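You operate a simulated robot arm through the tools that you are given. There is no shell and no other tool.

You run a simulated two-armed robot. Do the job below in one go: nothing can be reset, and whatever is moved stays where it is left.

TASK
Empty the tumbler box into the pan below and close it up.
Fine: switch the tumbler off first; turn the box upright again; hatch and hood end closed.
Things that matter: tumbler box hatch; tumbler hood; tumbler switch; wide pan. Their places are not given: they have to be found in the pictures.

Only the result counts: the job must be done as asked and must still hold three seconds after the hand-in. Knocking over, shifting, dropping, spilling or breaking anything else fails it.

THE ROBOT
Two 7-joint arms with fingered hands on one trunk that stands fixed in place. Base frame: the origin is at the foot of the trunk, x ahead of it, y to its left, z up; the work surface is at about z = 90.2. Units: cm, degrees, N and s.
The left shoulder is at [8.1, 24.1, 159.2], the right one opposite. With the tool pointing down near the work surface each hand reaches from about 10 to 96 cm from the base axis, measured 20 degrees to its own side. Payload 4.9 kg a hand.
The TCP of each hand is the grasp point between the finger pads, 3.2 cm short of the fingertips. In the tool frame z runs along the fingers and y along their closing line. The gripper opens to 20 cm. The gripper's body begins 8.9 cm behind the TCP. The gripper is a hand of 4 fingers: y runs from the thumb to the fingers, the wrist lies at [0, 0, -26.7] in the tool frame.
Orientation is that of the tool frame in the base frame, as a unit quaternion [x, y, z, w]. With the fingers straight down and closing along the base's y, the tool's x points along the base's -x, its y along +y and its z along -z.

THE INTERFACE
- The arms move only by the tool drive_tool. It takes "left_increments", "right_increments" or both (then of equal length, played together; a hand with none holds still); each is a list of rows, each an object (a shift or turn left out is 0) with "xyz": the shift along the tool's x, y, z in cm, a list of three; "rot": the turn, a rotation vector about the tool's x, y, z in rad, a list of three. In form: [{"xyz": [x, y, z], "rot": [rx, ry, rz]}, ...]. A call has 1 to 20 rows; each row is the pose to reach, as a shift and turn from the pose commanded when the call began, along the tool's axes at that moment. Each row takes 0.2 s and may step no farther than 5 cm and 8.6 degrees from the row before; otherwise, the whole call is refused. A pose out of reach is approached as far as the arm can. The call stops where the force on the tool passes 90 N (or 10 N more than at its start, if that is more) or the arm is blocked; 0.2 s more then pass. In this call time passes only in rows, and 0.2 s behind the last. The reply holds the time, the measured pose of the TCP, the force on the tool along the base axes, the opening and the grip force, in the units named above and with some noise, with the torque about the TCP (base axes, N m) and any sound that the robot's microphone picked up, and new pictures: "pictures" is both (left out), scene, wrist or none (wrist: the cameras of the hands that moved).
- Cameras (640 x 400 px; columns grow to the right, rows downward): "scene" is now at [13.15, 3.56, 177.47]; the picture's right is [0.29, -0.96, -0.00], its down [-0.57, -0.17, -0.81] and it looks along [0.77, 0.23, -0.59] (base axes); focal length 344 px, centre (320, 200). "left" rides on the left gripper at [-6.9, -6.9, -11.6] in its tool frame; the picture's right is [0.71, -0.71, 0.00], its down [0.54, 0.54, -0.64] and it looks along [0.45, 0.45, 0.77] (tool axes); focal length 226 px, centre (320, 200). "right" rides on the right gripper at [6.9, -6.9, -11.6] in its tool frame; the picture's right is [0.71, 0.71, 0.00], its down [-0.54, 0.54, -0.64] and it looks along [-0.45, 0.46, 0.77] (tool axes); focal length 226 px, centre (320, 200).
- lift_body(by): slides the trunk up (or, below 0, down) by that many cm; the arms and the scene camera ride with it, the base frame stays. It gives what a move gives, with no picture.
- set_fingers(finger1, finger2, finger3, thumb_bend, hand): sets how far each is bent, from 0 (flat) to 100 (curled in); at 30 the hand is open as for a grip, at 70 the pads meet at the TCP. One left out holds its place. A second passes; each finger stops where it meets its share of the squeeze, and holds until it gets a number again. It is the only way to open and close the hand. It gives what a move gives, with no picture; readings hold the bend of each and the force on the fingers (four entries, about 0 where the hand has none), thumb and palm.
- head_to(pan, tilt): turns the head with the scene camera to pan (to the left, within 86 degrees either way) and tilt (down, from -29 to 69), counted from straight ahead of the robot. It gives what a move gives, and a new picture of the scene camera.
- pixel_to_xyz(camera, pixels): for up to 12 pixels [column, row] of the newest picture of that camera ("zoom" is the newest enlarged one), the place [x, y, z] in the base frame of the surface seen there, good to about 0.2 cm, but the place of the scene camera against the robot may be out by one fixed shift of up to 2.5 cm in any direction. The clock stands still meanwhile.
- zoom(camera, box): a new picture of the part [left, top, right, bottom] of that camera's present view, enlarged. The clock stands still meanwhile.
- job_done(): hands the job in; it is judged then, once.

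Leave the grippers open and the arms clear of the work at the hand-in unless told otherwise.

The tools are called after ">>>" by a JSON object that holds its "method" and its "body". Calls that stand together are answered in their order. drive_tool: Moves the arms, as the interface text tells. Its arguments: {"type":"object","properties":{"left_increments":{"type":"array","items":{"type":"object","properties":{"xyz":{"type":"array","items":{"type":"number"}},"rot":{"type":"array","items":{"type":"number"}}}}},"right_increments":{"type":"array","items":{"type":"object","properties":{"xyz":{"type":"array","items":{"type":"number"}},"rot":{"type":"array","items":{"type":"number"}}}}},"pictures":{"type":"string","enum":["both","scene","wrist","none"]}},"required":[]} The other tools are called the same way: lift_body (by) slides the trunk up or down; set_fingers (finger1, finger2, finger3, thumb_bend, hand) moves the fingers one by one; head_to (pan, tilt) turns the head that bears the scene camera; pixel_to_xyz (camera, pixels) gives the place of the surface under pixels of a picture; zoom (camera, box) takes an enlarged picture of a part of a camera's view; job_done () hands the job in.

At the start:

```text
time_s: 0.0
left_position: [66.14, 47.16, 141.51]
left_ee_rot: [0.0, 1.0, 0.001, 0.0]
left_contact_force: [0.2, -0.5, -0.1]
left_moment: [0.0, 0.03, -0.02]
left_opening: 19.98
left_grip_force: 0.1
left_shape: jaw
left_bend: [30.0, 30.0, 30.0, 30.0]
left_finger forces: [0.0, 0.0, 0.0, 0.0, 0.1, 0.0]
right_position: [66.9, -10.87, 137.71]
right_ee_rot: [0.002, 1.0, 0.001, 0.0]
right_contact_force: [0.5, -0.5, 0.4]
right_moment: [-0.02, -0.02, 0.02]
right_opening: 19.98
right_grip_force: 0.1
right_shape: jaw
right_bend: [30.0, 30.0, 30.0, 30.0]
right_finger forces: [0.0, 0.0, 0.0, 0.0, 0.0, 0.0]
trunk travel left (down, up): [-50.0, 34.0]
head pan, tilt: [16.9, 36.3]
```

scene: 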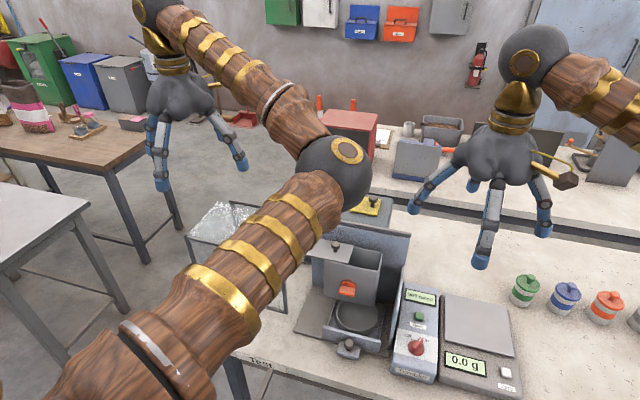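
right: 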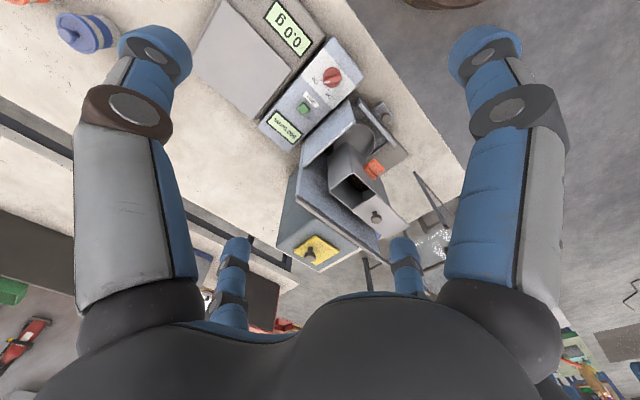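
left: 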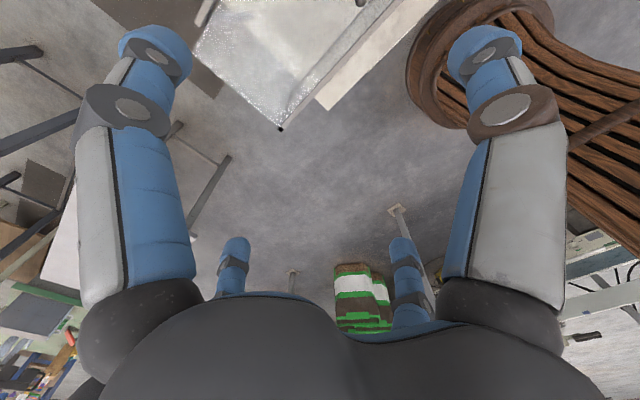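

The tumbler seems to be around scene pixel (350,290), with a control box at (415,330), a scale at (475,340). I'll enlarge that part to see hatch, hood, switch and pan.

>>> {"method": "zoom", "body": {"camera": "scene", "box": [270, 190, 530, 400]}}

>>> {"method": "zoom", "body": {"camera": "right", "box": [190, 0, 480, 290]}}

```text
1.90 times, centred on (400, 295) of scene
```

zoom: 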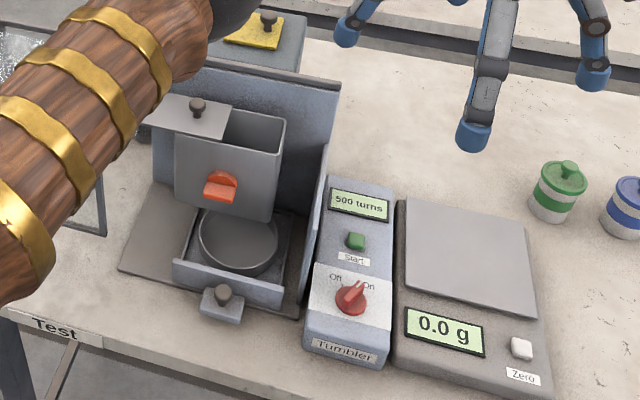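

```text
1.38 times, centred on (335, 145) of right
```

zoom: 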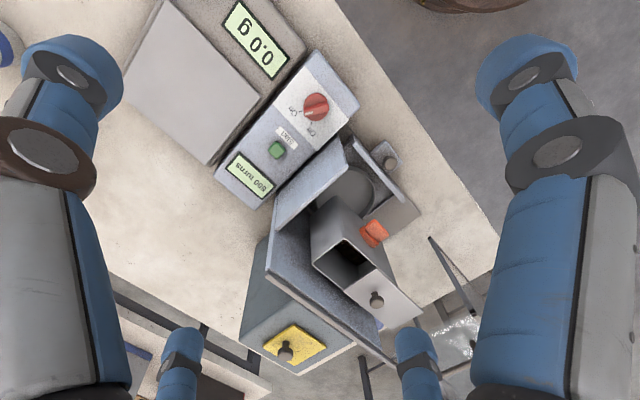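

I see a box with red handle, its hatch plate with a knob lying to the left, a round pan below, a knob at the front, and a switch (red) with Off/On. I'll read places of points in the picture.

>>> {"method": "zoom", "body": {"camera": "scene", "box": [290, 220, 450, 380]}}

>>> {"method": "pixel_to_xyz", "body": {"camera": "scene", "pixels": [[417, 347], [420, 315], [402, 300], [347, 288], [335, 245], [348, 345], [355, 318], [392, 300], [405, 235], [310, 310], [400, 370], [475, 330]]}}

```text
2.50 times, centred on (370, 300) of scene
```

zoom: 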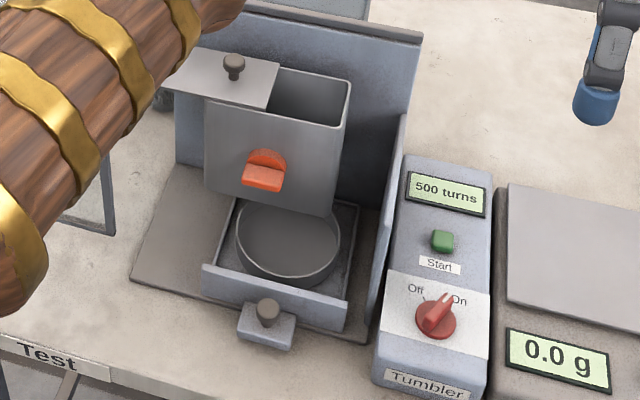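

```text
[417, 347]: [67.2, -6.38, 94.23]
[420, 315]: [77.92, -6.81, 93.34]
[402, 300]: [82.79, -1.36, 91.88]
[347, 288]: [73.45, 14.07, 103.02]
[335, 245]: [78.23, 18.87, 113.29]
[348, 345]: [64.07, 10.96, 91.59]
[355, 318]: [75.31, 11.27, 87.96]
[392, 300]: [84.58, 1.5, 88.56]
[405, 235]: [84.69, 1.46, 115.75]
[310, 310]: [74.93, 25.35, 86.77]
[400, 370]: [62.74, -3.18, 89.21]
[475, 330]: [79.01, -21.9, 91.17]
```

Now calibrate the scene camera: read table points and compare features in the scene picture with the right wrist picture.

>>> {"method": "pixel_to_xyz", "body": {"camera": "scene", "pixels": [[560, 340], [440, 255], [270, 345], [417, 348], [418, 317], [335, 245], [348, 288], [347, 345], [524, 277], [506, 372]]}}

>>> {"method": "pixel_to_xyz", "body": {"camera": "right", "pixels": [[332, 77], [303, 108], [376, 216], [373, 169], [382, 113], [82, 32], [200, 180], [430, 120], [310, 250], [355, 183], [330, 150], [370, 125]]}}

```text
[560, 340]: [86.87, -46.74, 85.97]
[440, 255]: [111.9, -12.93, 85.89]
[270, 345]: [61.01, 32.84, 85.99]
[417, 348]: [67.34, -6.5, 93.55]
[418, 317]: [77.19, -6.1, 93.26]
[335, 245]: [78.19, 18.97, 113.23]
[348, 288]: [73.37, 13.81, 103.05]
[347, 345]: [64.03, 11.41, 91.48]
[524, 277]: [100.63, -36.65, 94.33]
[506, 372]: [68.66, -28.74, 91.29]
```

```text
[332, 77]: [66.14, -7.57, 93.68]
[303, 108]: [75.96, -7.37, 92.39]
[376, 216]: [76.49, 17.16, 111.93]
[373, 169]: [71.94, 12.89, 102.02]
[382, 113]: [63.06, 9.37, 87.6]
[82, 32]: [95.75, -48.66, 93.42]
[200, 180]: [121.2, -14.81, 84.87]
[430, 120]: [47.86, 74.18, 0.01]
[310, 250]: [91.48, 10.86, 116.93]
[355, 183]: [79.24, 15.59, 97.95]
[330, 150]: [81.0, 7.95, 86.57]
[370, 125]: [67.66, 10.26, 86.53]
```

Wrist minus scene shift is about (-1.4, -1.2, -1.1); the table is really at about z 84.9. The left arm hides part of the view, so I take it back and out to the left.

>>> {"method": "drive_tool", "body": {"left_increments": [{"xyz": [4, 2, 0]}, {"xyz": [8, 4, 0]}, {"xyz": [12, 6, 0]}, {"xyz": [16, 8, 0]}, {"xyz": [20, 10, 0]}, {"xyz": [24, 12, 0]}, {"xyz": [28, 14, 0]}, {"xyz": [32, 16, 0]}], "pictures": "both"}}

```text
time_s: 1.8
left_position: [33.97, 63.42, 141.43]
left_ee_rot: [0.001, 1.0, -0.001, 0.0]
left_contact_force: [-0.2, 0.0, 0.2]
left_moment: [-0.03, -0.01, -0.04]
left_opening: 20.03
left_grip_force: 0.0
left_shape: jaw
left_bend: [30.0, 30.0, 30.0, 30.0]
left_finger forces: [0.1, 0.1, 0.0, 0.0, 0.0, 0.1]
right_position: [66.67, -10.54, 137.75]
right_ee_rot: [0.001, 1.0, -0.001, 0.002]
right_contact_force: [-1.3, 0.2, -1.0]
right_moment: [0.0, -0.04, -0.03]
right_opening: 20.0
right_grip_force: 0.1
right_shape: jaw
right_bend: [30.0, 30.0, 30.0, 30.0]
right_finger forces: [0.1, 0.0, 0.1, 0.1, 0.0, 0.1]
trunk travel left (down, up): [-50.0, 34.0]
head pan, tilt: [16.9, 36.3]
```

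scene: 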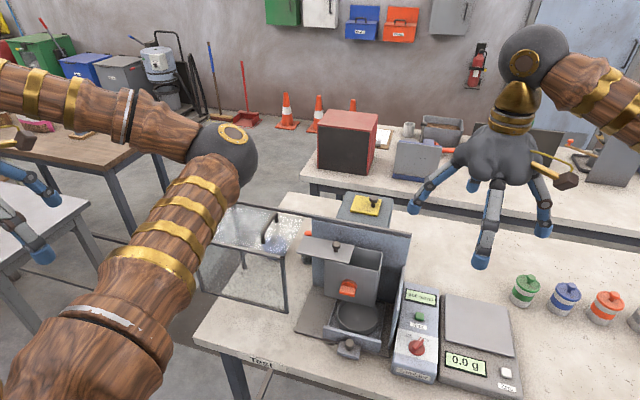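
left: 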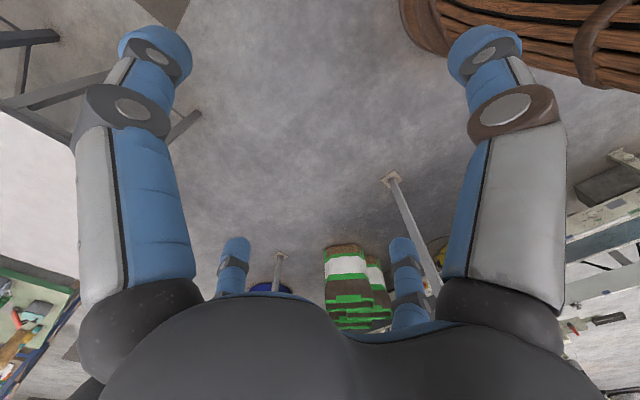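

The view is clear now. Enlarging the tumbler around (350,290).

>>> {"method": "zoom", "body": {"camera": "scene", "box": [200, 180, 460, 390]}}

>>> {"method": "zoom", "body": {"camera": "scene", "box": [280, 205, 450, 375]}}

```text
1.90 times, centred on (330, 285) of scene
```

zoom: 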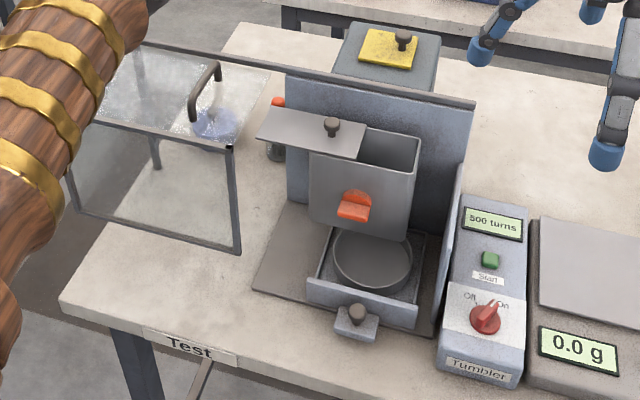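

```text
2.35 times, centred on (365, 290) of scene
```

zoom: 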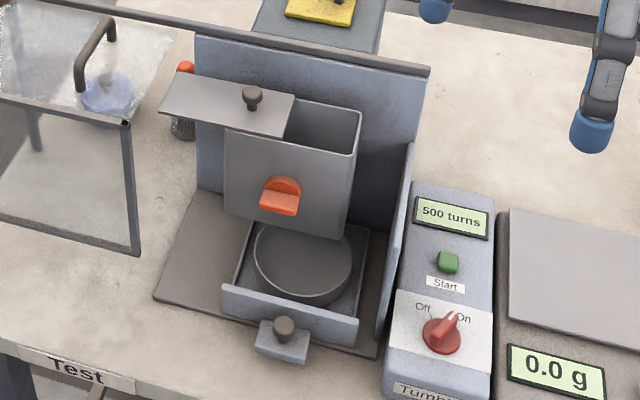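

The glass frame with a curved handle to the left, at (290,100) of the first enlargement, hangs on a rail running behind the tumbler: that looks like the hood, slid open to the left. I'll measure points with the enlarged right wrist view, then the scene.

>>> {"method": "zoom", "body": {"camera": "right", "box": [240, 50, 460, 270]}}

```text
1.82 times, centred on (350, 160) of right
```

zoom: 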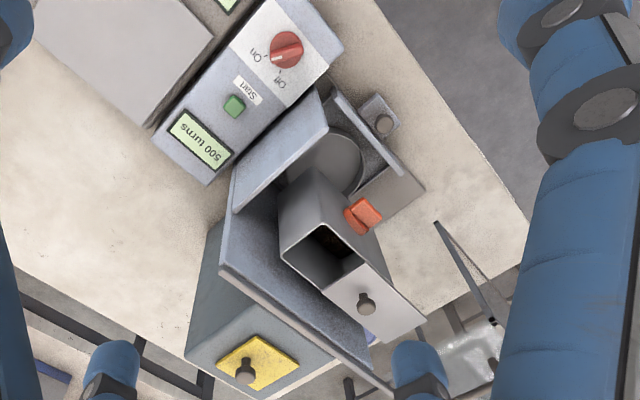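

>>> {"method": "pixel_to_xyz", "body": {"camera": "zoom", "pixels": [[285, 47], [273, 56], [235, 106], [364, 302], [362, 213], [383, 124], [281, 250], [315, 172], [326, 130], [221, 262], [360, 365], [395, 185]]}}

>>> {"method": "zoom", "body": {"camera": "scene", "box": [280, 205, 450, 375]}}

```text
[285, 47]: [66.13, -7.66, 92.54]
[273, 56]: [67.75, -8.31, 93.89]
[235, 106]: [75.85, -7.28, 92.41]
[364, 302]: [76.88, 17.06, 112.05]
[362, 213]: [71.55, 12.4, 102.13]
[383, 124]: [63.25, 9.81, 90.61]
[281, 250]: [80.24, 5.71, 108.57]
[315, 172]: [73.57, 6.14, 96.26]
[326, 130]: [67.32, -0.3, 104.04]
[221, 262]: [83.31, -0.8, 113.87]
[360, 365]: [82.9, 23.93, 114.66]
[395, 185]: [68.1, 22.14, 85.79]
```

```text
2.35 times, centred on (365, 290) of scene
```

zoom: 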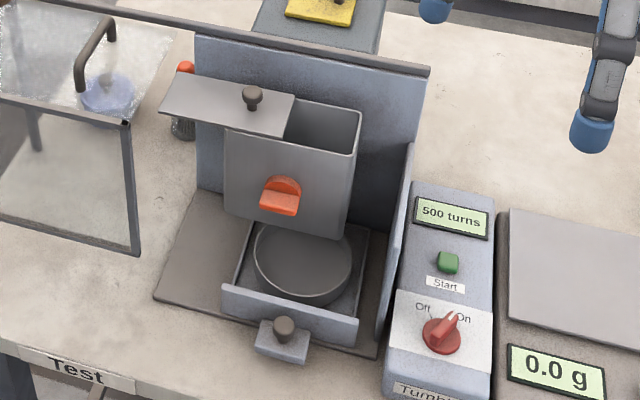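

>>> {"method": "pixel_to_xyz", "body": {"camera": "zoom", "pixels": [[447, 325], [438, 345], [448, 262], [252, 92], [280, 197], [284, 325], [284, 137], [360, 112], [408, 146], [160, 110], [125, 122], [140, 252]]}}

>>> {"method": "pixel_to_xyz", "body": {"camera": "zoom", "pixels": [[295, 96], [226, 130], [348, 155], [226, 215], [338, 240], [222, 290], [357, 320], [430, 72], [197, 38], [110, 22], [78, 85], [100, 50]]}}

```text
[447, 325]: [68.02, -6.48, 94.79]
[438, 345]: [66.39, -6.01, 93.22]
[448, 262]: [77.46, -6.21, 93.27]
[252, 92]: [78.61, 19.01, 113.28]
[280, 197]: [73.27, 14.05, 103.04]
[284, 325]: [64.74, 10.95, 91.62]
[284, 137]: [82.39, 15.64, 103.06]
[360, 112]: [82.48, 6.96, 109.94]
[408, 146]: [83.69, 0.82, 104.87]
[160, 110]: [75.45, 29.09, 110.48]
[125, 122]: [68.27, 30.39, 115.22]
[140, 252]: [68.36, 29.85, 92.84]
```

```text
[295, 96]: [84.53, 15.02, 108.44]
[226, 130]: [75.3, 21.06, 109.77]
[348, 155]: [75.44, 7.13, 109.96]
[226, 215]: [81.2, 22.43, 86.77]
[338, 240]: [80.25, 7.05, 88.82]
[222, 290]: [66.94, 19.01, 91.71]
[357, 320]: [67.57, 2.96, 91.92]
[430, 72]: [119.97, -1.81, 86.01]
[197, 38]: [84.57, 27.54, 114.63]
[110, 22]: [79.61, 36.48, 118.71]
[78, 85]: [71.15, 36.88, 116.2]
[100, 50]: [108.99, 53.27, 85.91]
```

Scene-to-true shift is about (-1.5,-1.2,-1.1). The tumbler appears aligned with the base axes. I zoom in tighter to understand the red handle, hatch, tray and hood.

>>> {"method": "zoom", "body": {"camera": "scene", "box": [320, 230, 410, 320]}}

>>> {"method": "zoom", "body": {"camera": "scene", "box": [190, 190, 320, 320]}}

>>> {"method": "zoom", "body": {"camera": "scene", "box": [320, 290, 450, 390]}}

```text
4.44 times, centred on (365, 275) of scene
```

zoom: 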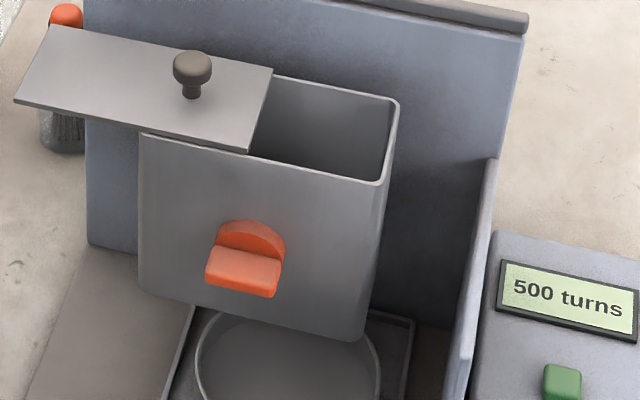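

```text
3.08 times, centred on (255, 255) of scene
```

zoom: 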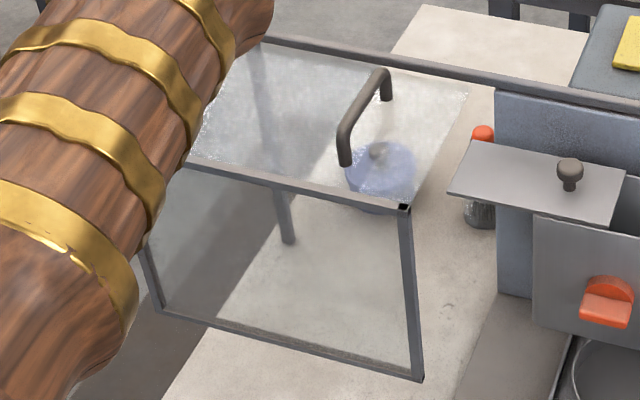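

```text
4.00 times, centred on (385, 340) of scene
```

zoom: 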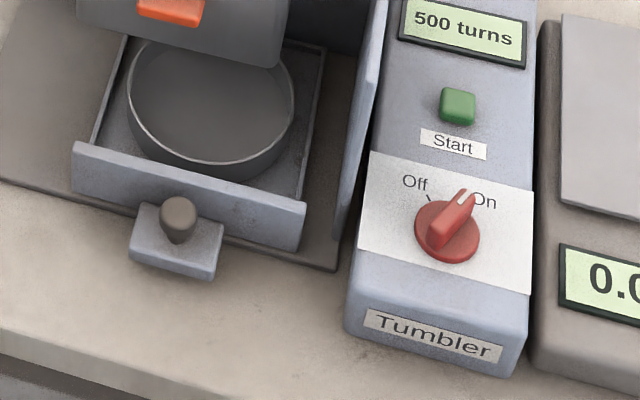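

The hood is a glass top-and-front frame on a rear rail with a U handle at zoom (365,115); the hatch is a sliding plate, half open; the switch points to On. I'll check where the fingertips of the right hand are in its own picture, and locate other points (pan rim, jar, spray bottle) in the scene.

>>> {"method": "pixel_to_xyz", "body": {"camera": "right", "pixels": [[155, 45], [487, 45], [236, 242], [402, 242], [130, 105], [510, 105]]}}

>>> {"method": "pixel_to_xyz", "body": {"camera": "zoom", "pixels": [[127, 100], [295, 100], [175, 165], [210, 100], [75, 150], [303, 210], [125, 42], [325, 45], [338, 268], [0, 178], [178, 205], [370, 150]]}}

```text
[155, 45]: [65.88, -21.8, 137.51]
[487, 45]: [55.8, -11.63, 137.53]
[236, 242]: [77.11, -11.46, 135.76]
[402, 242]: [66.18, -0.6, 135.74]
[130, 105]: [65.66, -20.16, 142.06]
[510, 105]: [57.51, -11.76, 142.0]
```

```text
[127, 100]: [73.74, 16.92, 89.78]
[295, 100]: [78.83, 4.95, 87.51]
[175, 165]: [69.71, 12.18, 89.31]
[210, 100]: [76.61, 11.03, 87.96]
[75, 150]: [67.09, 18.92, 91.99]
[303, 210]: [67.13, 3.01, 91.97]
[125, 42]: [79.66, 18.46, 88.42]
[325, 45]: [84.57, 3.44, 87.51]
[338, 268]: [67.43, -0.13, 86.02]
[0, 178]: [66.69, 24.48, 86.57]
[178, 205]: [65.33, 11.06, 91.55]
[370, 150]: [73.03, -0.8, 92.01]
```

The four fingers sit crosswise around the palm (thumb at tool -y, one finger at +y, two at ±x). The switch is at about (66,-7.5,93). I lower the right hand to 20 cm above it, to see it close.

>>> {"method": "drive_tool", "body": {"right_increments": [{"xyz": [0, 1, 4.5]}, {"xyz": [0.2, 2, 9]}, {"xyz": [0.4, 2.5, 13.5]}, {"xyz": [0.5, 3, 18]}], "pictures": "wrist"}}

>>> {"method": "zoom", "body": {"camera": "right", "box": [200, 20, 480, 300]}}

```text
time_s: 2.8
left_position: [34.24, 63.03, 141.57]
left_ee_rot: [-0.001, 1.0, 0.0, -0.001]
left_contact_force: [0.4, -0.8, 0.4]
left_moment: [0.01, 0.01, -0.04]
left_opening: 20.0
left_grip_force: 0.1
left_shape: jaw
left_bend: [30.0, 30.0, 30.0, 30.0]
left_finger forces: [0.0, 0.1, 0.0, 0.1, 0.0, 0.0]
right_position: [66.52, -7.87, 119.79]
right_ee_rot: [0.001, 1.0, 0.0, 0.0]
right_contact_force: [0.4, -0.3, 0.5]
right_moment: [0.0, 0.03, -0.02]
right_opening: 20.0
right_grip_force: 0.0
right_shape: jaw
right_bend: [30.0, 30.0, 30.0, 30.0]
right_finger forces: [0.1, 0.1, 0.0, 0.0, 0.0, 0.1]
trunk travel left (down, up): [-50.0, 34.0]
head pan, tilt: [16.9, 36.3]
```

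right: 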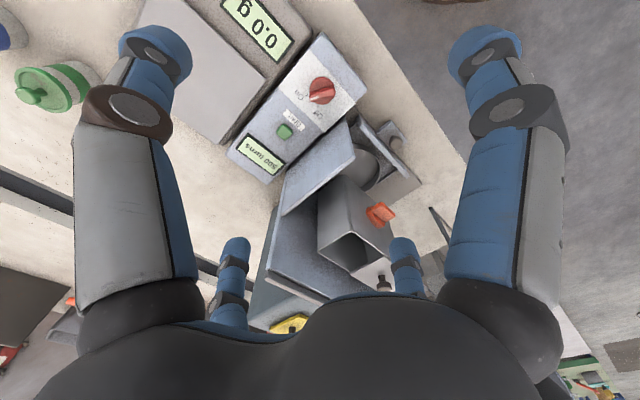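

```text
1.43 times, centred on (340, 160) of right
```

zoom: 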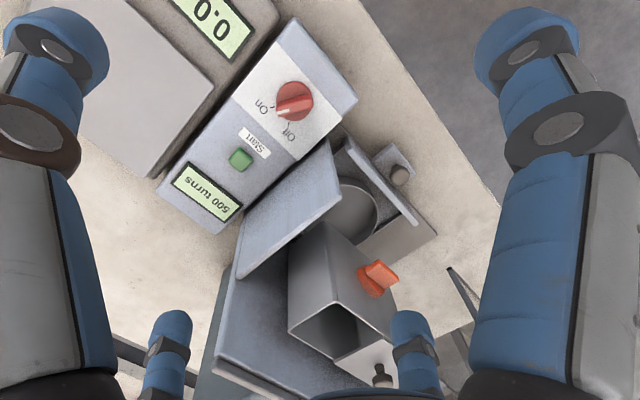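

>>> {"method": "zoom", "body": {"camera": "right", "box": [270, 40, 370, 140]}}

>>> {"method": "pixel_to_xyz", "body": {"camera": "right", "pixels": [[322, 90], [312, 98], [333, 88], [300, 97], [318, 112], [285, 130], [320, 40], [365, 95], [355, 145], [283, 205], [340, 200], [380, 213]]}}

```text
4.00 times, centred on (320, 90) of right
```

zoom: 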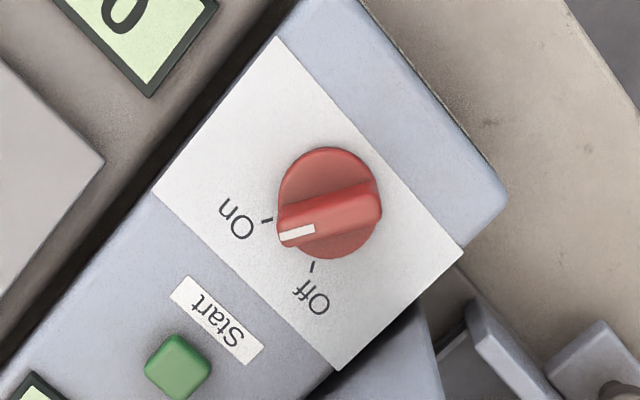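

```text
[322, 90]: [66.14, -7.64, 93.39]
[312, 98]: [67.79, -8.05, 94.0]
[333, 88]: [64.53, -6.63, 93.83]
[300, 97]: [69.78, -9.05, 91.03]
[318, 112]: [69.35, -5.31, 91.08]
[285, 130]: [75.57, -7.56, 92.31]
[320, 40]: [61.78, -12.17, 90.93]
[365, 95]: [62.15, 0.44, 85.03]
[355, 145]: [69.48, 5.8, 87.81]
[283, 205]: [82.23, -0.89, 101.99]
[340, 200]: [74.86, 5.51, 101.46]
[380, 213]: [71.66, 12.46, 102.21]
```

>>> {"method": "pixel_to_xyz", "body": {"camera": "zoom", "pixels": [[267, 220], [312, 267], [330, 150], [380, 205], [330, 260], [280, 200], [330, 205], [298, 235], [372, 195], [330, 170]]}}

```text
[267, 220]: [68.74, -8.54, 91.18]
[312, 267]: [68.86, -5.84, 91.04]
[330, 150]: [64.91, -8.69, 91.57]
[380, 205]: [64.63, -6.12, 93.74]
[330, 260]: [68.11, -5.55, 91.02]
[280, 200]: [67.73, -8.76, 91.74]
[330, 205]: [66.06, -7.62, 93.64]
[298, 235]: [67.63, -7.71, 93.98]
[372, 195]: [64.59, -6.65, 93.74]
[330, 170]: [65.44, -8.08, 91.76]
```

The knob's centre is about (66.15,-7.2), bar top z 93.9, the On tick at -27° and the Off tick at +27° from base x: it needs about a 55° counter-clockwise turn. I'll learn the finger numbering: bend finger1 only, to 60, and look.

>>> {"method": "set_fingers", "body": {"hand": "right", "finger1": 60, "finger2": 80}}

>>> {"method": "zoom", "body": {"camera": "right", "box": [0, 0, 640, 400]}}

>>> {"method": "zoom", "body": {"camera": "scene", "box": [320, 100, 580, 390]}}

```text
time_s: 3.8
left_position: [33.96, 63.19, 141.58]
left_ee_rot: [0.0, 1.0, 0.0, 0.0]
left_contact_force: [0.7, -0.5, 0.2]
left_moment: [-0.05, 0.04, 0.02]
left_opening: 20.0
left_grip_force: 0.0
left_shape: jaw
left_bend: [30.0, 30.0, 30.0, 30.0]
left_finger forces: [0.0, 0.0, 0.0, 0.0, 0.0, 0.1]
right_position: [66.31, -7.82, 119.64]
right_ee_rot: [0.001, 1.0, 0.0, -0.001]
right_contact_force: [-0.7, 0.1, 0.0]
right_moment: [-0.01, 0.03, 0.03]
right_opening: 10.03
right_grip_force: 0.1
right_shape: fingers
right_bend: [60.0, 80.0, 30.0, 30.0]
right_finger forces: [0.0, 0.0, 0.0, 0.1, 0.0, 0.0]
trunk travel left (down, up): [-50.0, 34.0]
head pan, tilt: [16.9, 36.3]
```

```text
1.00 times, centred on (320, 200) of right (not enlarged: the box is as wide or as high as the picture)
```

zoom: 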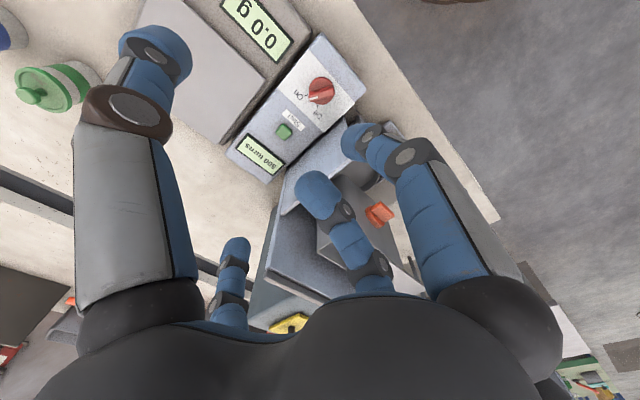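

```text
1.38 times, centred on (450, 245) of scene
```

zoom: 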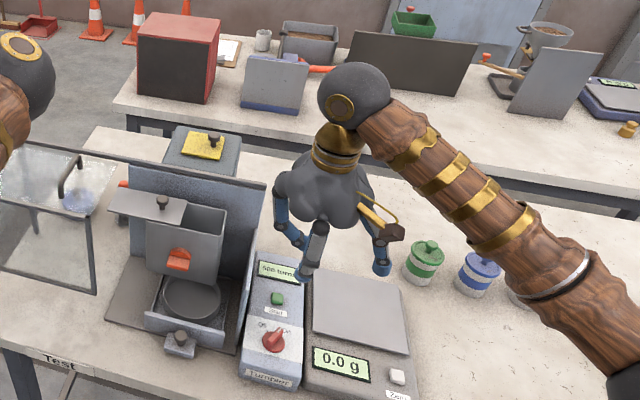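

>>> {"method": "pixel_to_xyz", "body": {"camera": "right", "pixels": [[355, 140], [405, 150], [312, 190], [350, 215], [130, 105], [120, 170], [100, 230], [540, 300], [440, 230], [232, 245], [228, 310]]}}

```text
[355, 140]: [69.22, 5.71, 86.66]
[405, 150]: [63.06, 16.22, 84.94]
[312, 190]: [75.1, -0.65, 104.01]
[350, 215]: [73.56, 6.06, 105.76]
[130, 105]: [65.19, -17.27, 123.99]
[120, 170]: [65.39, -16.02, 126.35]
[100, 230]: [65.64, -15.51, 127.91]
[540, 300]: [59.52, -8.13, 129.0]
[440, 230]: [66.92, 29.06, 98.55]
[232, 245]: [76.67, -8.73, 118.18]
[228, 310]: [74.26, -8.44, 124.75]
```

>>> {"method": "zoom", "body": {"camera": "right", "box": [0, 0, 640, 400]}}

>>> {"method": "pixel_to_xyz", "body": {"camera": "zoom", "pixels": [[355, 140], [405, 150], [312, 190], [345, 215], [375, 265], [440, 230], [155, 45], [232, 245], [228, 310], [500, 310]]}}

```text
1.00 times, centred on (320, 200) of right (not enlarged: the box is as wide or as high as the picture)
```

zoom: 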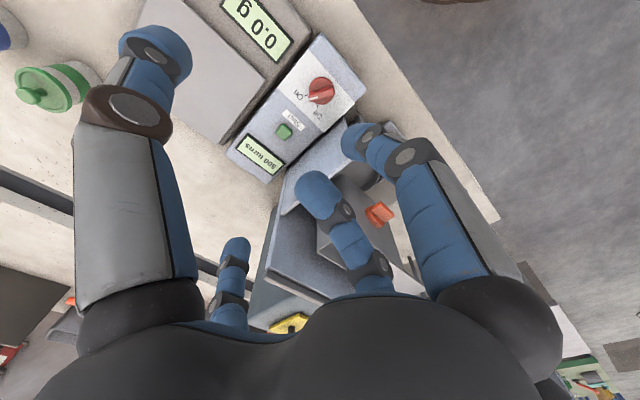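

```text
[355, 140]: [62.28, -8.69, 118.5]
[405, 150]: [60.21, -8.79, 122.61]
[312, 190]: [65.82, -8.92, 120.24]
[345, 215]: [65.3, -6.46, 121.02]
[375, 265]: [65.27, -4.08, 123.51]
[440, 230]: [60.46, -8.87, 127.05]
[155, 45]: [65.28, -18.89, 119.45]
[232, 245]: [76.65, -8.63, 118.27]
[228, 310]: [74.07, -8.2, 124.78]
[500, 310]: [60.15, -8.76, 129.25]
```

Finger1 is at tool +x, finger2 at +y (opposite the thumb), finger3 at -x. There's little room (6 cm) between knob and the tumbler's right wall, so I'll push the pointer with closed fingertips leaning away from the wall. First close all the right fingers to see how the tips cluster.

>>> {"method": "set_fingers", "body": {"hand": "right", "finger1": 69, "finger2": 69, "finger3": 69, "thumb_bend": 69}}

>>> {"method": "zoom", "body": {"camera": "right", "box": [140, 50, 500, 350]}}

>>> {"method": "pixel_to_xyz", "body": {"camera": "zoom", "pixels": [[320, 200], [280, 200], [360, 200], [320, 170], [320, 240], [320, 140], [300, 180], [340, 180]]}}

>>> {"method": "zoom", "body": {"camera": "scene", "box": [340, 100, 560, 320]}}

```text
time_s: 4.8
left_position: [34.08, 63.17, 141.52]
left_ee_rot: [0.0, 1.0, 0.0, -0.001]
left_contact_force: [0.2, 0.9, 0.2]
left_moment: [0.0, 0.01, -0.01]
left_opening: 19.99
left_grip_force: 0.1
left_shape: jaw
left_bend: [30.0, 30.0, 30.0, 30.0]
left_finger forces: [0.0, 0.0, 0.0, 0.1, 0.0, 0.0]
right_position: [66.43, -7.91, 119.65]
right_ee_rot: [0.001, 1.0, 0.0, 0.001]
right_contact_force: [0.2, -0.5, -0.1]
right_moment: [-0.02, -0.03, -0.01]
right_opening: 0.37
right_grip_force: 0.1
right_shape: fingers
right_bend: [69.0, 69.0, 68.0, 69.0]
right_finger forces: [0.0, 0.1, 0.0, 0.0, 0.1, 0.0]
trunk travel left (down, up): [-50.0, 34.0]
head pan, tilt: [16.9, 36.3]
```

```text
1.33 times, centred on (320, 200) of right
```

zoom: 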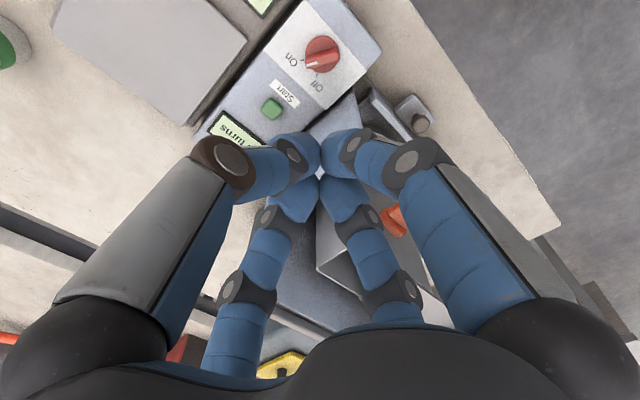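

```text
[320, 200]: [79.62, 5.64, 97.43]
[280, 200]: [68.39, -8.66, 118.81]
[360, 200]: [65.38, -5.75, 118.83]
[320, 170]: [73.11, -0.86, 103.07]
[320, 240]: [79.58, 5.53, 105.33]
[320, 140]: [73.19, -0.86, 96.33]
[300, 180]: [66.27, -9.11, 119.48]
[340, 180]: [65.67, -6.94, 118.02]
```

```text
1.82 times, centred on (450, 210) of scene
```

zoom: 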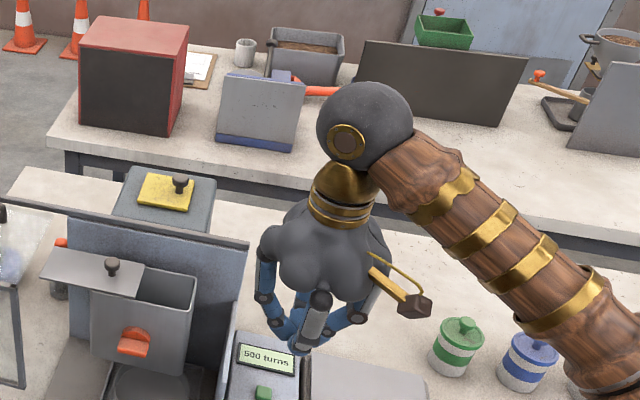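

The tips cluster into a poker about 3-4 cm wide. I move to right of the knob (x 68, y -13, z 110) and lean the wrist 22° toward -y, away from the wall.

>>> {"method": "drive_tool", "body": {"right_increments": [{"xyz": [-0.5, -1.5, 2.5], "rot": [-0.1, 0, 0]}, {"xyz": [-1.0, -3, 5], "rot": [-0.2, 0, 0]}, {"xyz": [-1.3, -4.2, 7.5], "rot": [-0.3, 0, 0]}, {"xyz": [-1.6, -5.1, 9.7], "rot": [-0.385, 0, 0]}], "pictures": "both"}}

```text
time_s: 5.8
left_position: [34.05, 63.13, 141.56]
left_ee_rot: [0.0, 1.0, 0.0, 0.0]
left_contact_force: [0.6, -0.7, -0.8]
left_moment: [0.0, 0.04, -0.01]
left_opening: 20.0
left_grip_force: 0.1
left_shape: jaw
left_bend: [30.0, 30.0, 30.0, 30.0]
left_finger forces: [0.1, 0.1, 0.0, 0.0, 0.0, 0.0]
right_position: [67.98, -12.9, 110.0]
right_ee_rot: [0.0, 0.981, 0.192, 0.0]
right_contact_force: [-1.0, -0.2, 0.7]
right_moment: [0.0, 0.01, 0.02]
right_opening: 0.36
right_grip_force: 0.1
right_shape: fingers
right_bend: [69.0, 69.0, 68.0, 69.0]
right_finger forces: [0.0, 0.0, 0.0, 0.0, 0.0, 0.0]
trunk travel left (down, up): [-50.0, 34.0]
head pan, tilt: [16.9, 36.3]
```

scene: 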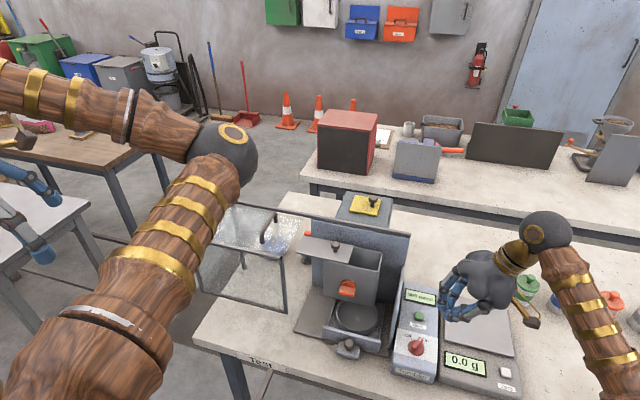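
right: 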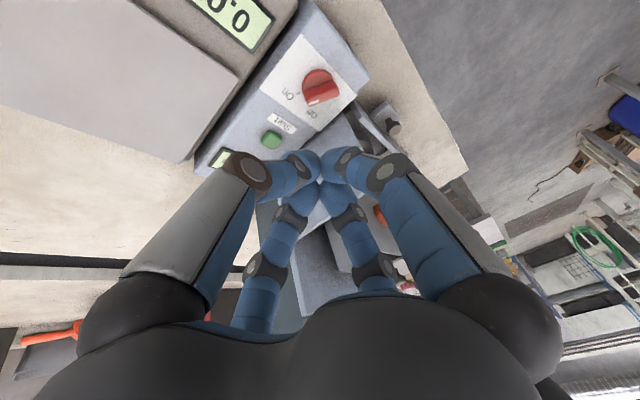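

Now straight down beside the knob to TCP z about 95.2 (tips about z 92.5).

>>> {"method": "drive_tool", "body": {"right_increments": [{"xyz": [0, -1.5, 3.7]}, {"xyz": [0, -3.0, 7.4]}, {"xyz": [0, -4.2, 10.3]}, {"xyz": [0, -5.0, 12.4]}, {"xyz": [0, -5.57, 13.7]}], "pictures": "both"}}

>>> {"method": "zoom", "body": {"camera": "scene", "box": [360, 270, 500, 400]}}

>>> {"method": "zoom", "body": {"camera": "right", "box": [220, 60, 420, 260]}}

```text
time_s: 7.0
left_position: [34.14, 63.16, 141.57]
left_ee_rot: [0.0, 1.0, 0.0, -0.001]
left_contact_force: [0.6, -0.3, 0.3]
left_moment: [0.03, 0.03, 0.0]
left_opening: 20.0
left_grip_force: 0.1
left_shape: jaw
left_bend: [30.0, 30.0, 30.0, 30.0]
left_finger forces: [0.0, 0.1, 0.0, 0.1, 0.0, 0.0]
right_position: [68.01, -12.98, 95.1]
right_ee_rot: [0.0, 0.982, 0.191, 0.001]
right_contact_force: [-0.9, -0.6, -0.3]
right_moment: [0.0, 0.01, 0.04]
right_opening: 0.34
right_grip_force: 0.1
right_shape: fingers
right_bend: [69.0, 69.0, 68.0, 69.0]
right_finger forces: [0.1, 0.0, 0.1, 0.1, 0.1, 0.0]
trunk travel left (down, up): [-50.0, 34.0]
head pan, tilt: [16.9, 36.3]
```

scene: 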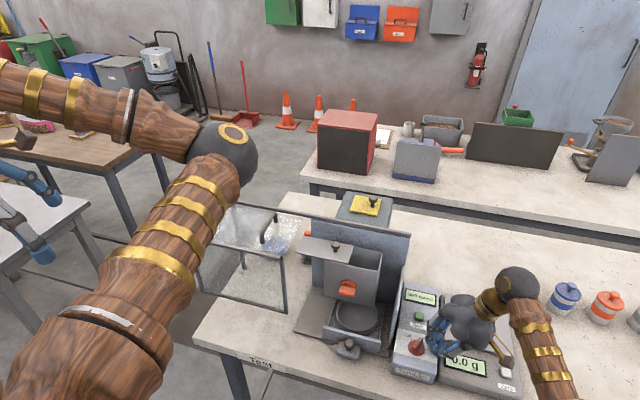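
right: 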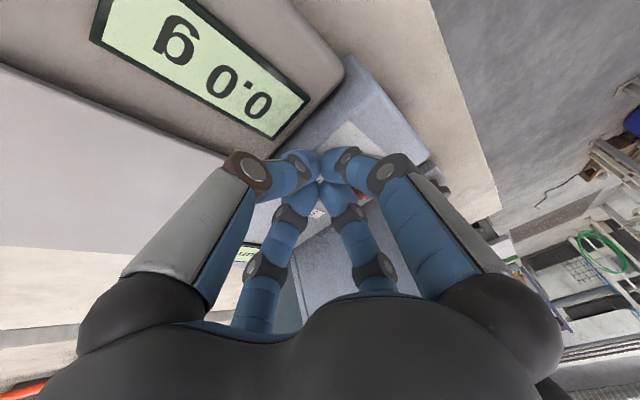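

```text
3.08 times, centred on (430, 335) of scene
```

zoom: 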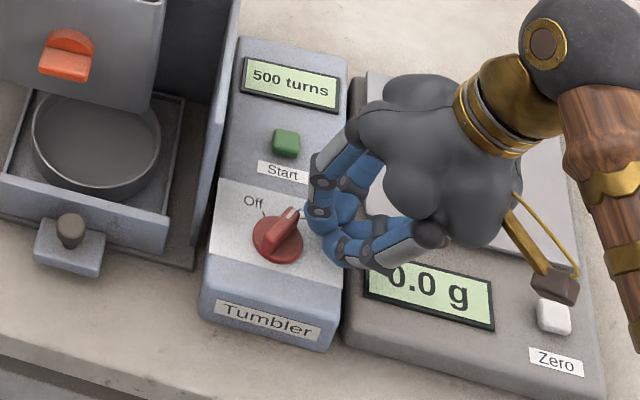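

```text
2.00 times, centred on (320, 160) of right
```

zoom: 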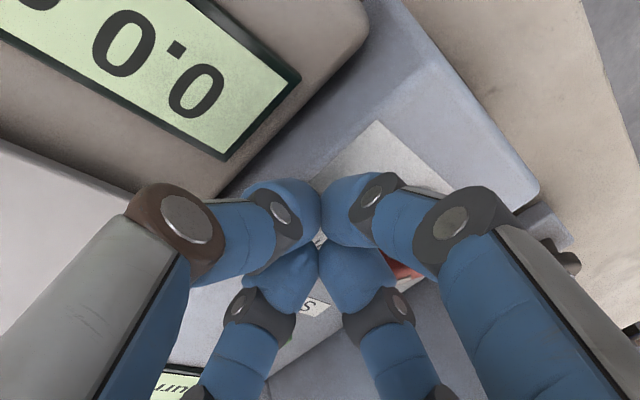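

The tips are just right of the pointer (at zoom (320,210)). I push toward +y in small steps.

>>> {"method": "drive_tool", "body": {"right_increments": [{"xyz": [0, 0.74, 0.3]}, {"xyz": [0, 1.48, 0.6]}, {"xyz": [0, 2.04, 0.83]}, {"xyz": [0, 2.6, 1.05]}, {"xyz": [0, 3.06, 1.24]}], "pictures": "scene"}}

>>> {"method": "zoom", "body": {"camera": "scene", "box": [360, 270, 500, 400]}}

```text
time_s: 8.2
left_position: [34.12, 63.02, 141.67]
left_ee_rot: [0.001, 1.0, 0.0, 0.0]
left_contact_force: [0.2, -0.9, 0.1]
left_moment: [-0.01, 0.02, -0.02]
left_opening: 20.0
left_grip_force: 0.1
left_shape: jaw
left_bend: [30.0, 30.0, 30.0, 30.0]
left_finger forces: [0.1, 0.0, 0.0, 0.0, 0.1, 0.0]
right_position: [68.01, -9.87, 95.26]
right_ee_rot: [0.001, 0.981, 0.191, 0.001]
right_contact_force: [4.0, -7.2, 3.1]
right_moment: [-0.02, -0.01, 0.06]
right_opening: 0.21
right_grip_force: 7.7
right_shape: fingers
right_bend: [69.0, 71.0, 68.0, 69.0]
right_finger forces: [5.9, 8.8, 0.0, 0.0, 0.0, 0.0]
trunk travel left (down, up): [-50.0, 34.0]
head pan, tilt: [16.9, 36.3]
```

scene: 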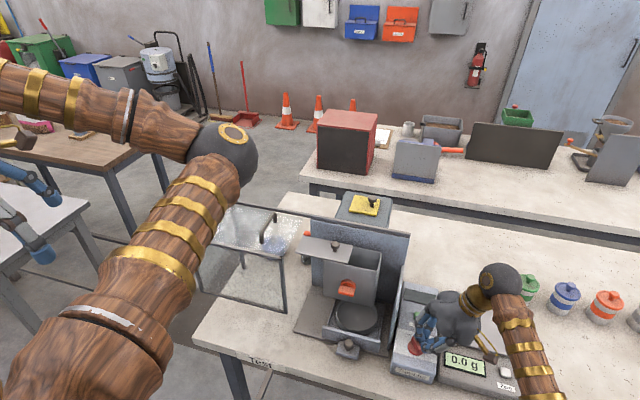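

```text
3.08 times, centred on (430, 335) of scene
```

zoom: 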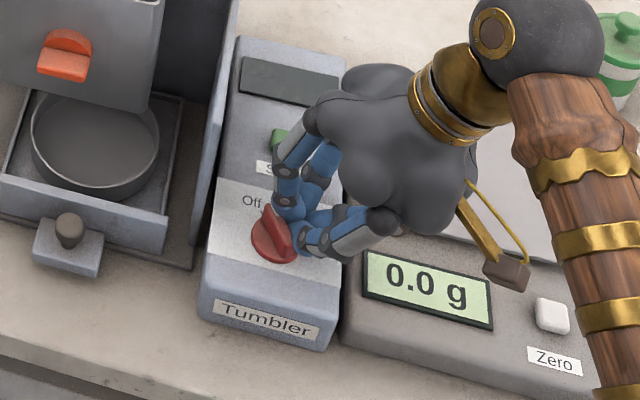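

The display went dark and the pointer turned toward Off. A little more push (0.5 cm) to bring it to its stop.

>>> {"method": "drive_tool", "body": {"right_increments": [{"xyz": [0, 0.28, 0.11]}, {"xyz": [0, 0.5, 0.2]}], "pictures": "none"}}

>>> {"method": "zoom", "body": {"camera": "scene", "box": [360, 270, 500, 400]}}

```text
time_s: 8.8
left_position: [34.13, 62.79, 141.61]
left_ee_rot: [0.001, 1.0, 0.001, 0.0]
left_contact_force: [-1.0, -0.2, -0.3]
left_moment: [0.02, 0.0, -0.01]
left_opening: 19.99
left_grip_force: 0.0
left_shape: jaw
left_bend: [30.0, 30.0, 30.0, 30.0]
left_finger forces: [0.0, 0.0, 0.0, 0.1, 0.0, 0.0]
right_position: [68.11, -9.35, 95.25]
right_ee_rot: [0.002, 0.981, 0.192, 0.0]
right_contact_force: [2.9, -18.1, 7.9]
right_moment: [-0.16, 0.11, 0.2]
right_opening: 0.07
right_grip_force: 14.3
right_shape: fingers
right_bend: [69.0, 72.0, 68.0, 68.0]
right_finger forces: [17.7, 11.6, 0.0, 0.1, 0.0, 0.0]
trunk travel left (down, up): [-50.0, 34.0]
head pan, tilt: [16.9, 36.3]
```

```text
3.08 times, centred on (430, 335) of scene
```

zoom: 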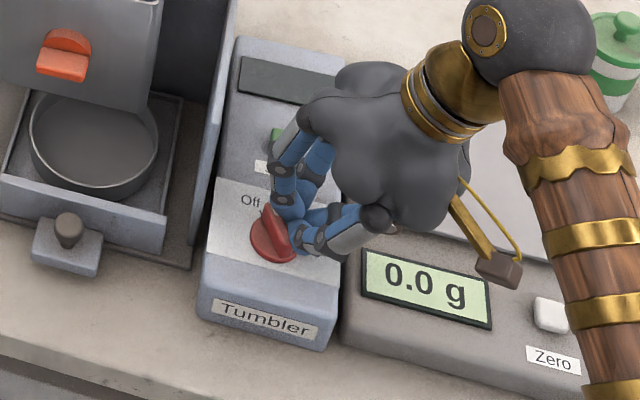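

Force rose to 18 N: the knob is at its Off stop, display dark. I back off to -y and then go up.

>>> {"method": "drive_tool", "body": {"right_increments": [{"xyz": [0, -1.4, -0.57]}, {"xyz": [0, -2.78, -1.13]}, {"xyz": [0, -1.7, -4.5]}, {"xyz": [0, 0, -8.8]}, {"xyz": [0, 1.8, -13.2]}, {"xyz": [0, 3.5, -17.5]}, {"xyz": [0, 5, -22]}], "pictures": "both"}}

>>> {"method": "zoom", "body": {"camera": "scene", "box": [360, 270, 500, 400]}}

```text
time_s: 10.4
left_position: [34.09, 63.3, 141.43]
left_ee_rot: [0.0, 1.0, 0.001, 0.001]
left_contact_force: [-0.9, -0.7, -0.4]
left_moment: [-0.01, 0.0, -0.02]
left_opening: 19.99
left_grip_force: 0.1
left_shape: jaw
left_bend: [30.0, 30.0, 30.0, 30.0]
left_finger forces: [0.0, 0.0, 0.0, 0.1, 0.1, 0.0]
right_position: [67.93, -12.62, 117.54]
right_ee_rot: [0.0, 0.982, 0.191, 0.0]
right_contact_force: [0.1, -0.1, -0.1]
right_moment: [-0.05, 0.0, 0.04]
right_opening: 0.34
right_grip_force: 0.1
right_shape: fingers
right_bend: [69.0, 69.0, 68.0, 69.0]
right_finger forces: [0.0, 0.1, 0.1, 0.0, 0.0, 0.0]
trunk travel left (down, up): [-50.0, 34.0]
head pan, tilt: [16.9, 36.3]
```

scene: 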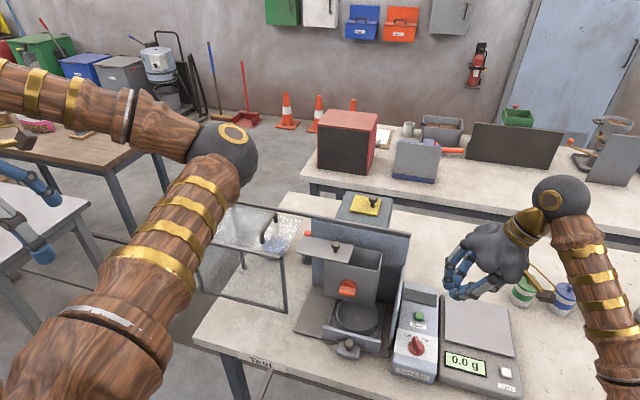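
right: 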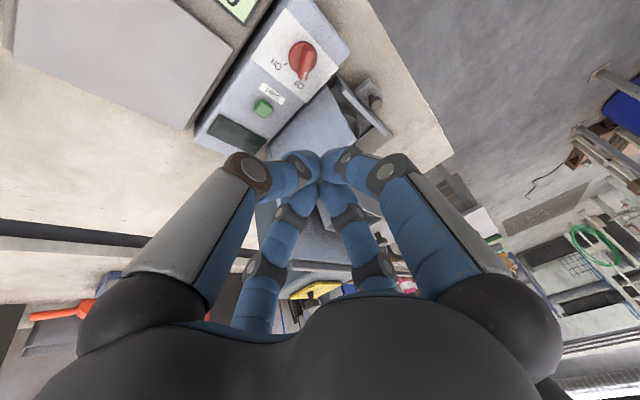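

```text
3.08 times, centred on (430, 335) of scene
```

zoom: 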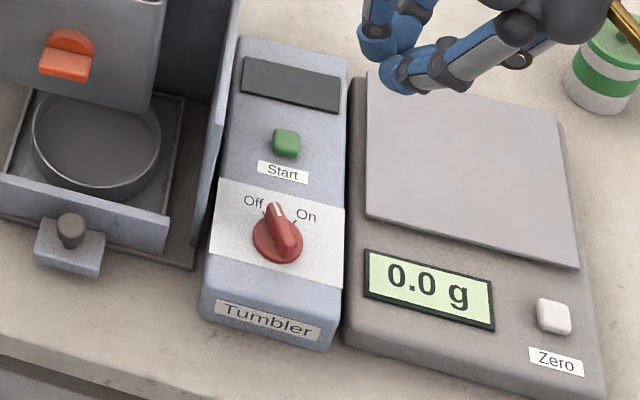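

>>> {"method": "zoom", "body": {"camera": "right", "box": [250, 20, 350, 120]}}

>>> {"method": "pixel_to_xyz", "body": {"camera": "zoom", "pixels": [[320, 200], [330, 150], [330, 250], [300, 160], [345, 230]]}}

```text
4.00 times, centred on (300, 70) of right
```

zoom: 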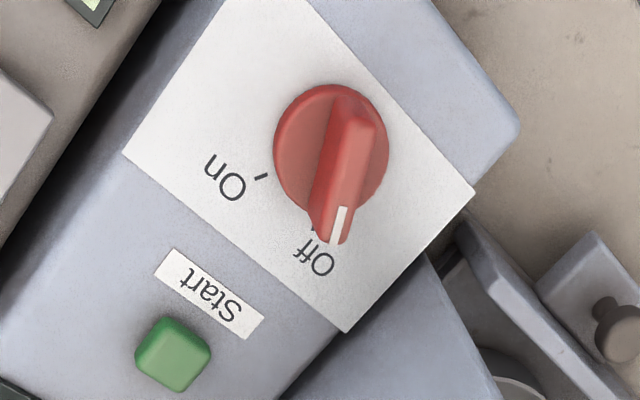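

```text
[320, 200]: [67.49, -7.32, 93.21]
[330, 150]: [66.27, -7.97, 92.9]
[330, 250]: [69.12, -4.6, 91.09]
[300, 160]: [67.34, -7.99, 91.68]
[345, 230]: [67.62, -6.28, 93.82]
```

The pointer now aims at Off (31° to the left), display dark. Next I inspect the box from above: untilt the right hand, open it, and raise it over the area at (68.6,0.8,124).

>>> {"method": "drive_tool", "body": {"right_increments": [{"xyz": [0, 2, -4], "rot": [0.1, 0, 0]}, {"xyz": [-0.3, 6, -3.5], "rot": [0.2, 0, 0]}, {"xyz": [-0.5, 10.5, -2.3], "rot": [0.3, 0, 0]}, {"xyz": [-0.7, 14.87, -0.99], "rot": [0.385, 0, 0]}], "pictures": "none"}}

>>> {"method": "set_fingers", "body": {"hand": "right", "finger1": 30, "finger2": 30, "finger3": 30, "thumb_bend": 30}}

>>> {"method": "zoom", "body": {"camera": "right", "box": [180, 60, 460, 340]}}

```text
time_s: 11.4
left_position: [34.16, 63.44, 141.43]
left_ee_rot: [0.001, 1.0, 0.0, 0.0]
left_contact_force: [0.0, 0.1, -0.6]
left_moment: [0.0, 0.06, 0.0]
left_opening: 19.98
left_grip_force: 0.1
left_shape: jaw
left_bend: [30.0, 30.0, 30.0, 30.0]
left_finger forces: [0.0, 0.0, 0.1, 0.0, 0.0, 0.0]
right_position: [68.58, 0.95, 123.94]
right_ee_rot: [0.001, 1.0, -0.002, -0.001]
right_contact_force: [-0.5, 0.4, 0.5]
right_moment: [-0.03, -0.02, 0.01]
right_opening: 0.31
right_grip_force: 0.0
right_shape: fingers
right_bend: [69.0, 69.0, 68.0, 69.0]
right_finger forces: [0.0, 0.1, 0.1, 0.1, 0.1, 0.0]
trunk travel left (down, up): [-50.0, 34.0]
head pan, tilt: [16.9, 36.3]
```

```text
time_s: 12.4
left_position: [34.26, 63.14, 141.58]
left_ee_rot: [0.0, 1.0, 0.0, -0.001]
left_contact_force: [0.2, 0.5, 0.5]
left_moment: [0.03, -0.03, -0.01]
left_opening: 19.99
left_grip_force: 0.1
left_shape: jaw
left_bend: [30.0, 30.0, 30.0, 30.0]
left_finger forces: [0.1, 0.0, 0.0, 0.0, 0.0, 0.1]
right_position: [68.56, 0.78, 123.99]
right_ee_rot: [0.001, 1.0, 0.001, 0.0]
right_contact_force: [-0.1, 0.3, 0.1]
right_moment: [0.0, -0.02, 0.02]
right_opening: 13.98
right_grip_force: 0.0
right_shape: fingers
right_bend: [30.0, 30.0, 30.0, 30.0]
right_finger forces: [0.0, 0.0, 0.0, 0.0, 0.1, 0.1]
trunk travel left (down, up): [-50.0, 34.0]
head pan, tilt: [16.9, 36.3]
```

```text
1.43 times, centred on (320, 200) of right
```

zoom: 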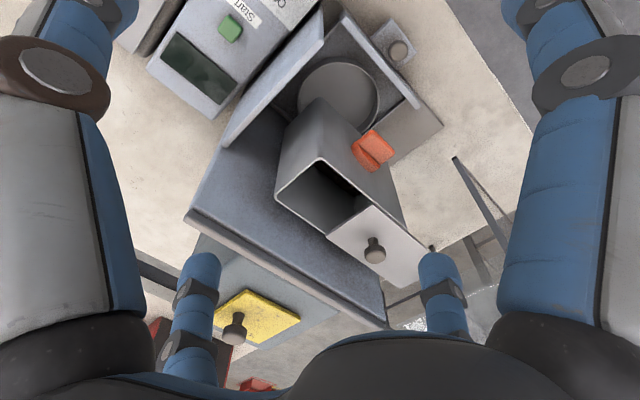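

>>> {"method": "zoom", "body": {"camera": "right", "box": [270, 110, 390, 230]}}

>>> {"method": "pixel_to_xyz", "body": {"camera": "zoom", "pixels": [[160, 100], [310, 290], [70, 230], [110, 330], [240, 240], [590, 430], [430, 330], [325, 140], [350, 170], [320, 280], [440, 240], [200, 160]]}}

```text
3.33 times, centred on (330, 170) of right
```

zoom: 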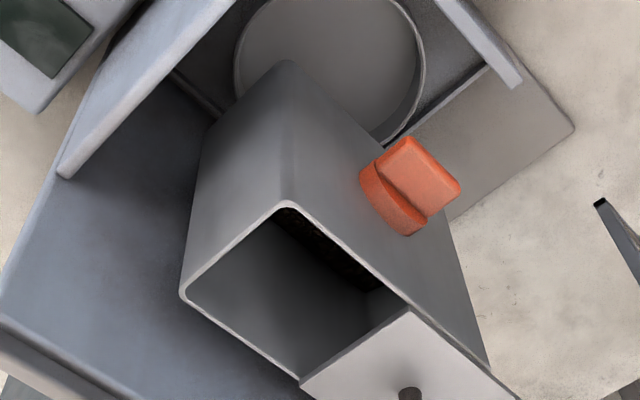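

```text
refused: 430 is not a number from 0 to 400
```

>>> {"method": "pixel_to_xyz", "body": {"camera": "zoom", "pixels": [[288, 205], [184, 292], [404, 308], [303, 384], [288, 63], [405, 160], [430, 185], [385, 195], [365, 180], [415, 232], [330, 250], [408, 392]]}}

>>> {"method": "zoom", "body": {"camera": "right", "box": [280, 90, 460, 270]}}

```text
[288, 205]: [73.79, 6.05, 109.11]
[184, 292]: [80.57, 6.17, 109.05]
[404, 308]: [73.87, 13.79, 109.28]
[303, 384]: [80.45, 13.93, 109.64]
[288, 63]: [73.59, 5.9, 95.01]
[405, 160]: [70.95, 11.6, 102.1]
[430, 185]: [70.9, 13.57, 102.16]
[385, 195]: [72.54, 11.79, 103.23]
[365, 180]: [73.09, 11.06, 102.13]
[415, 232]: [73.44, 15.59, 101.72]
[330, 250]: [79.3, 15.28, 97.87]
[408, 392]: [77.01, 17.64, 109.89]
```

```text
2.22 times, centred on (370, 180) of right
```

zoom: 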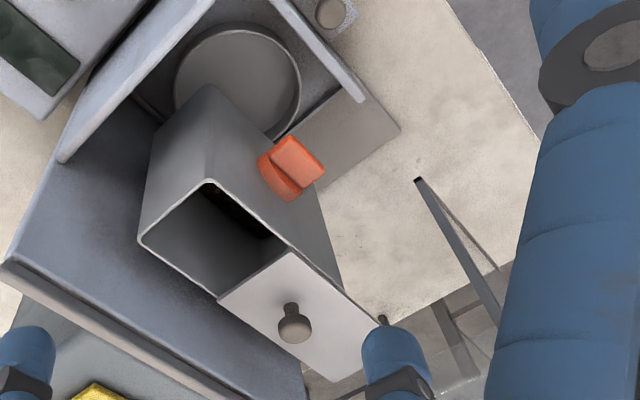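

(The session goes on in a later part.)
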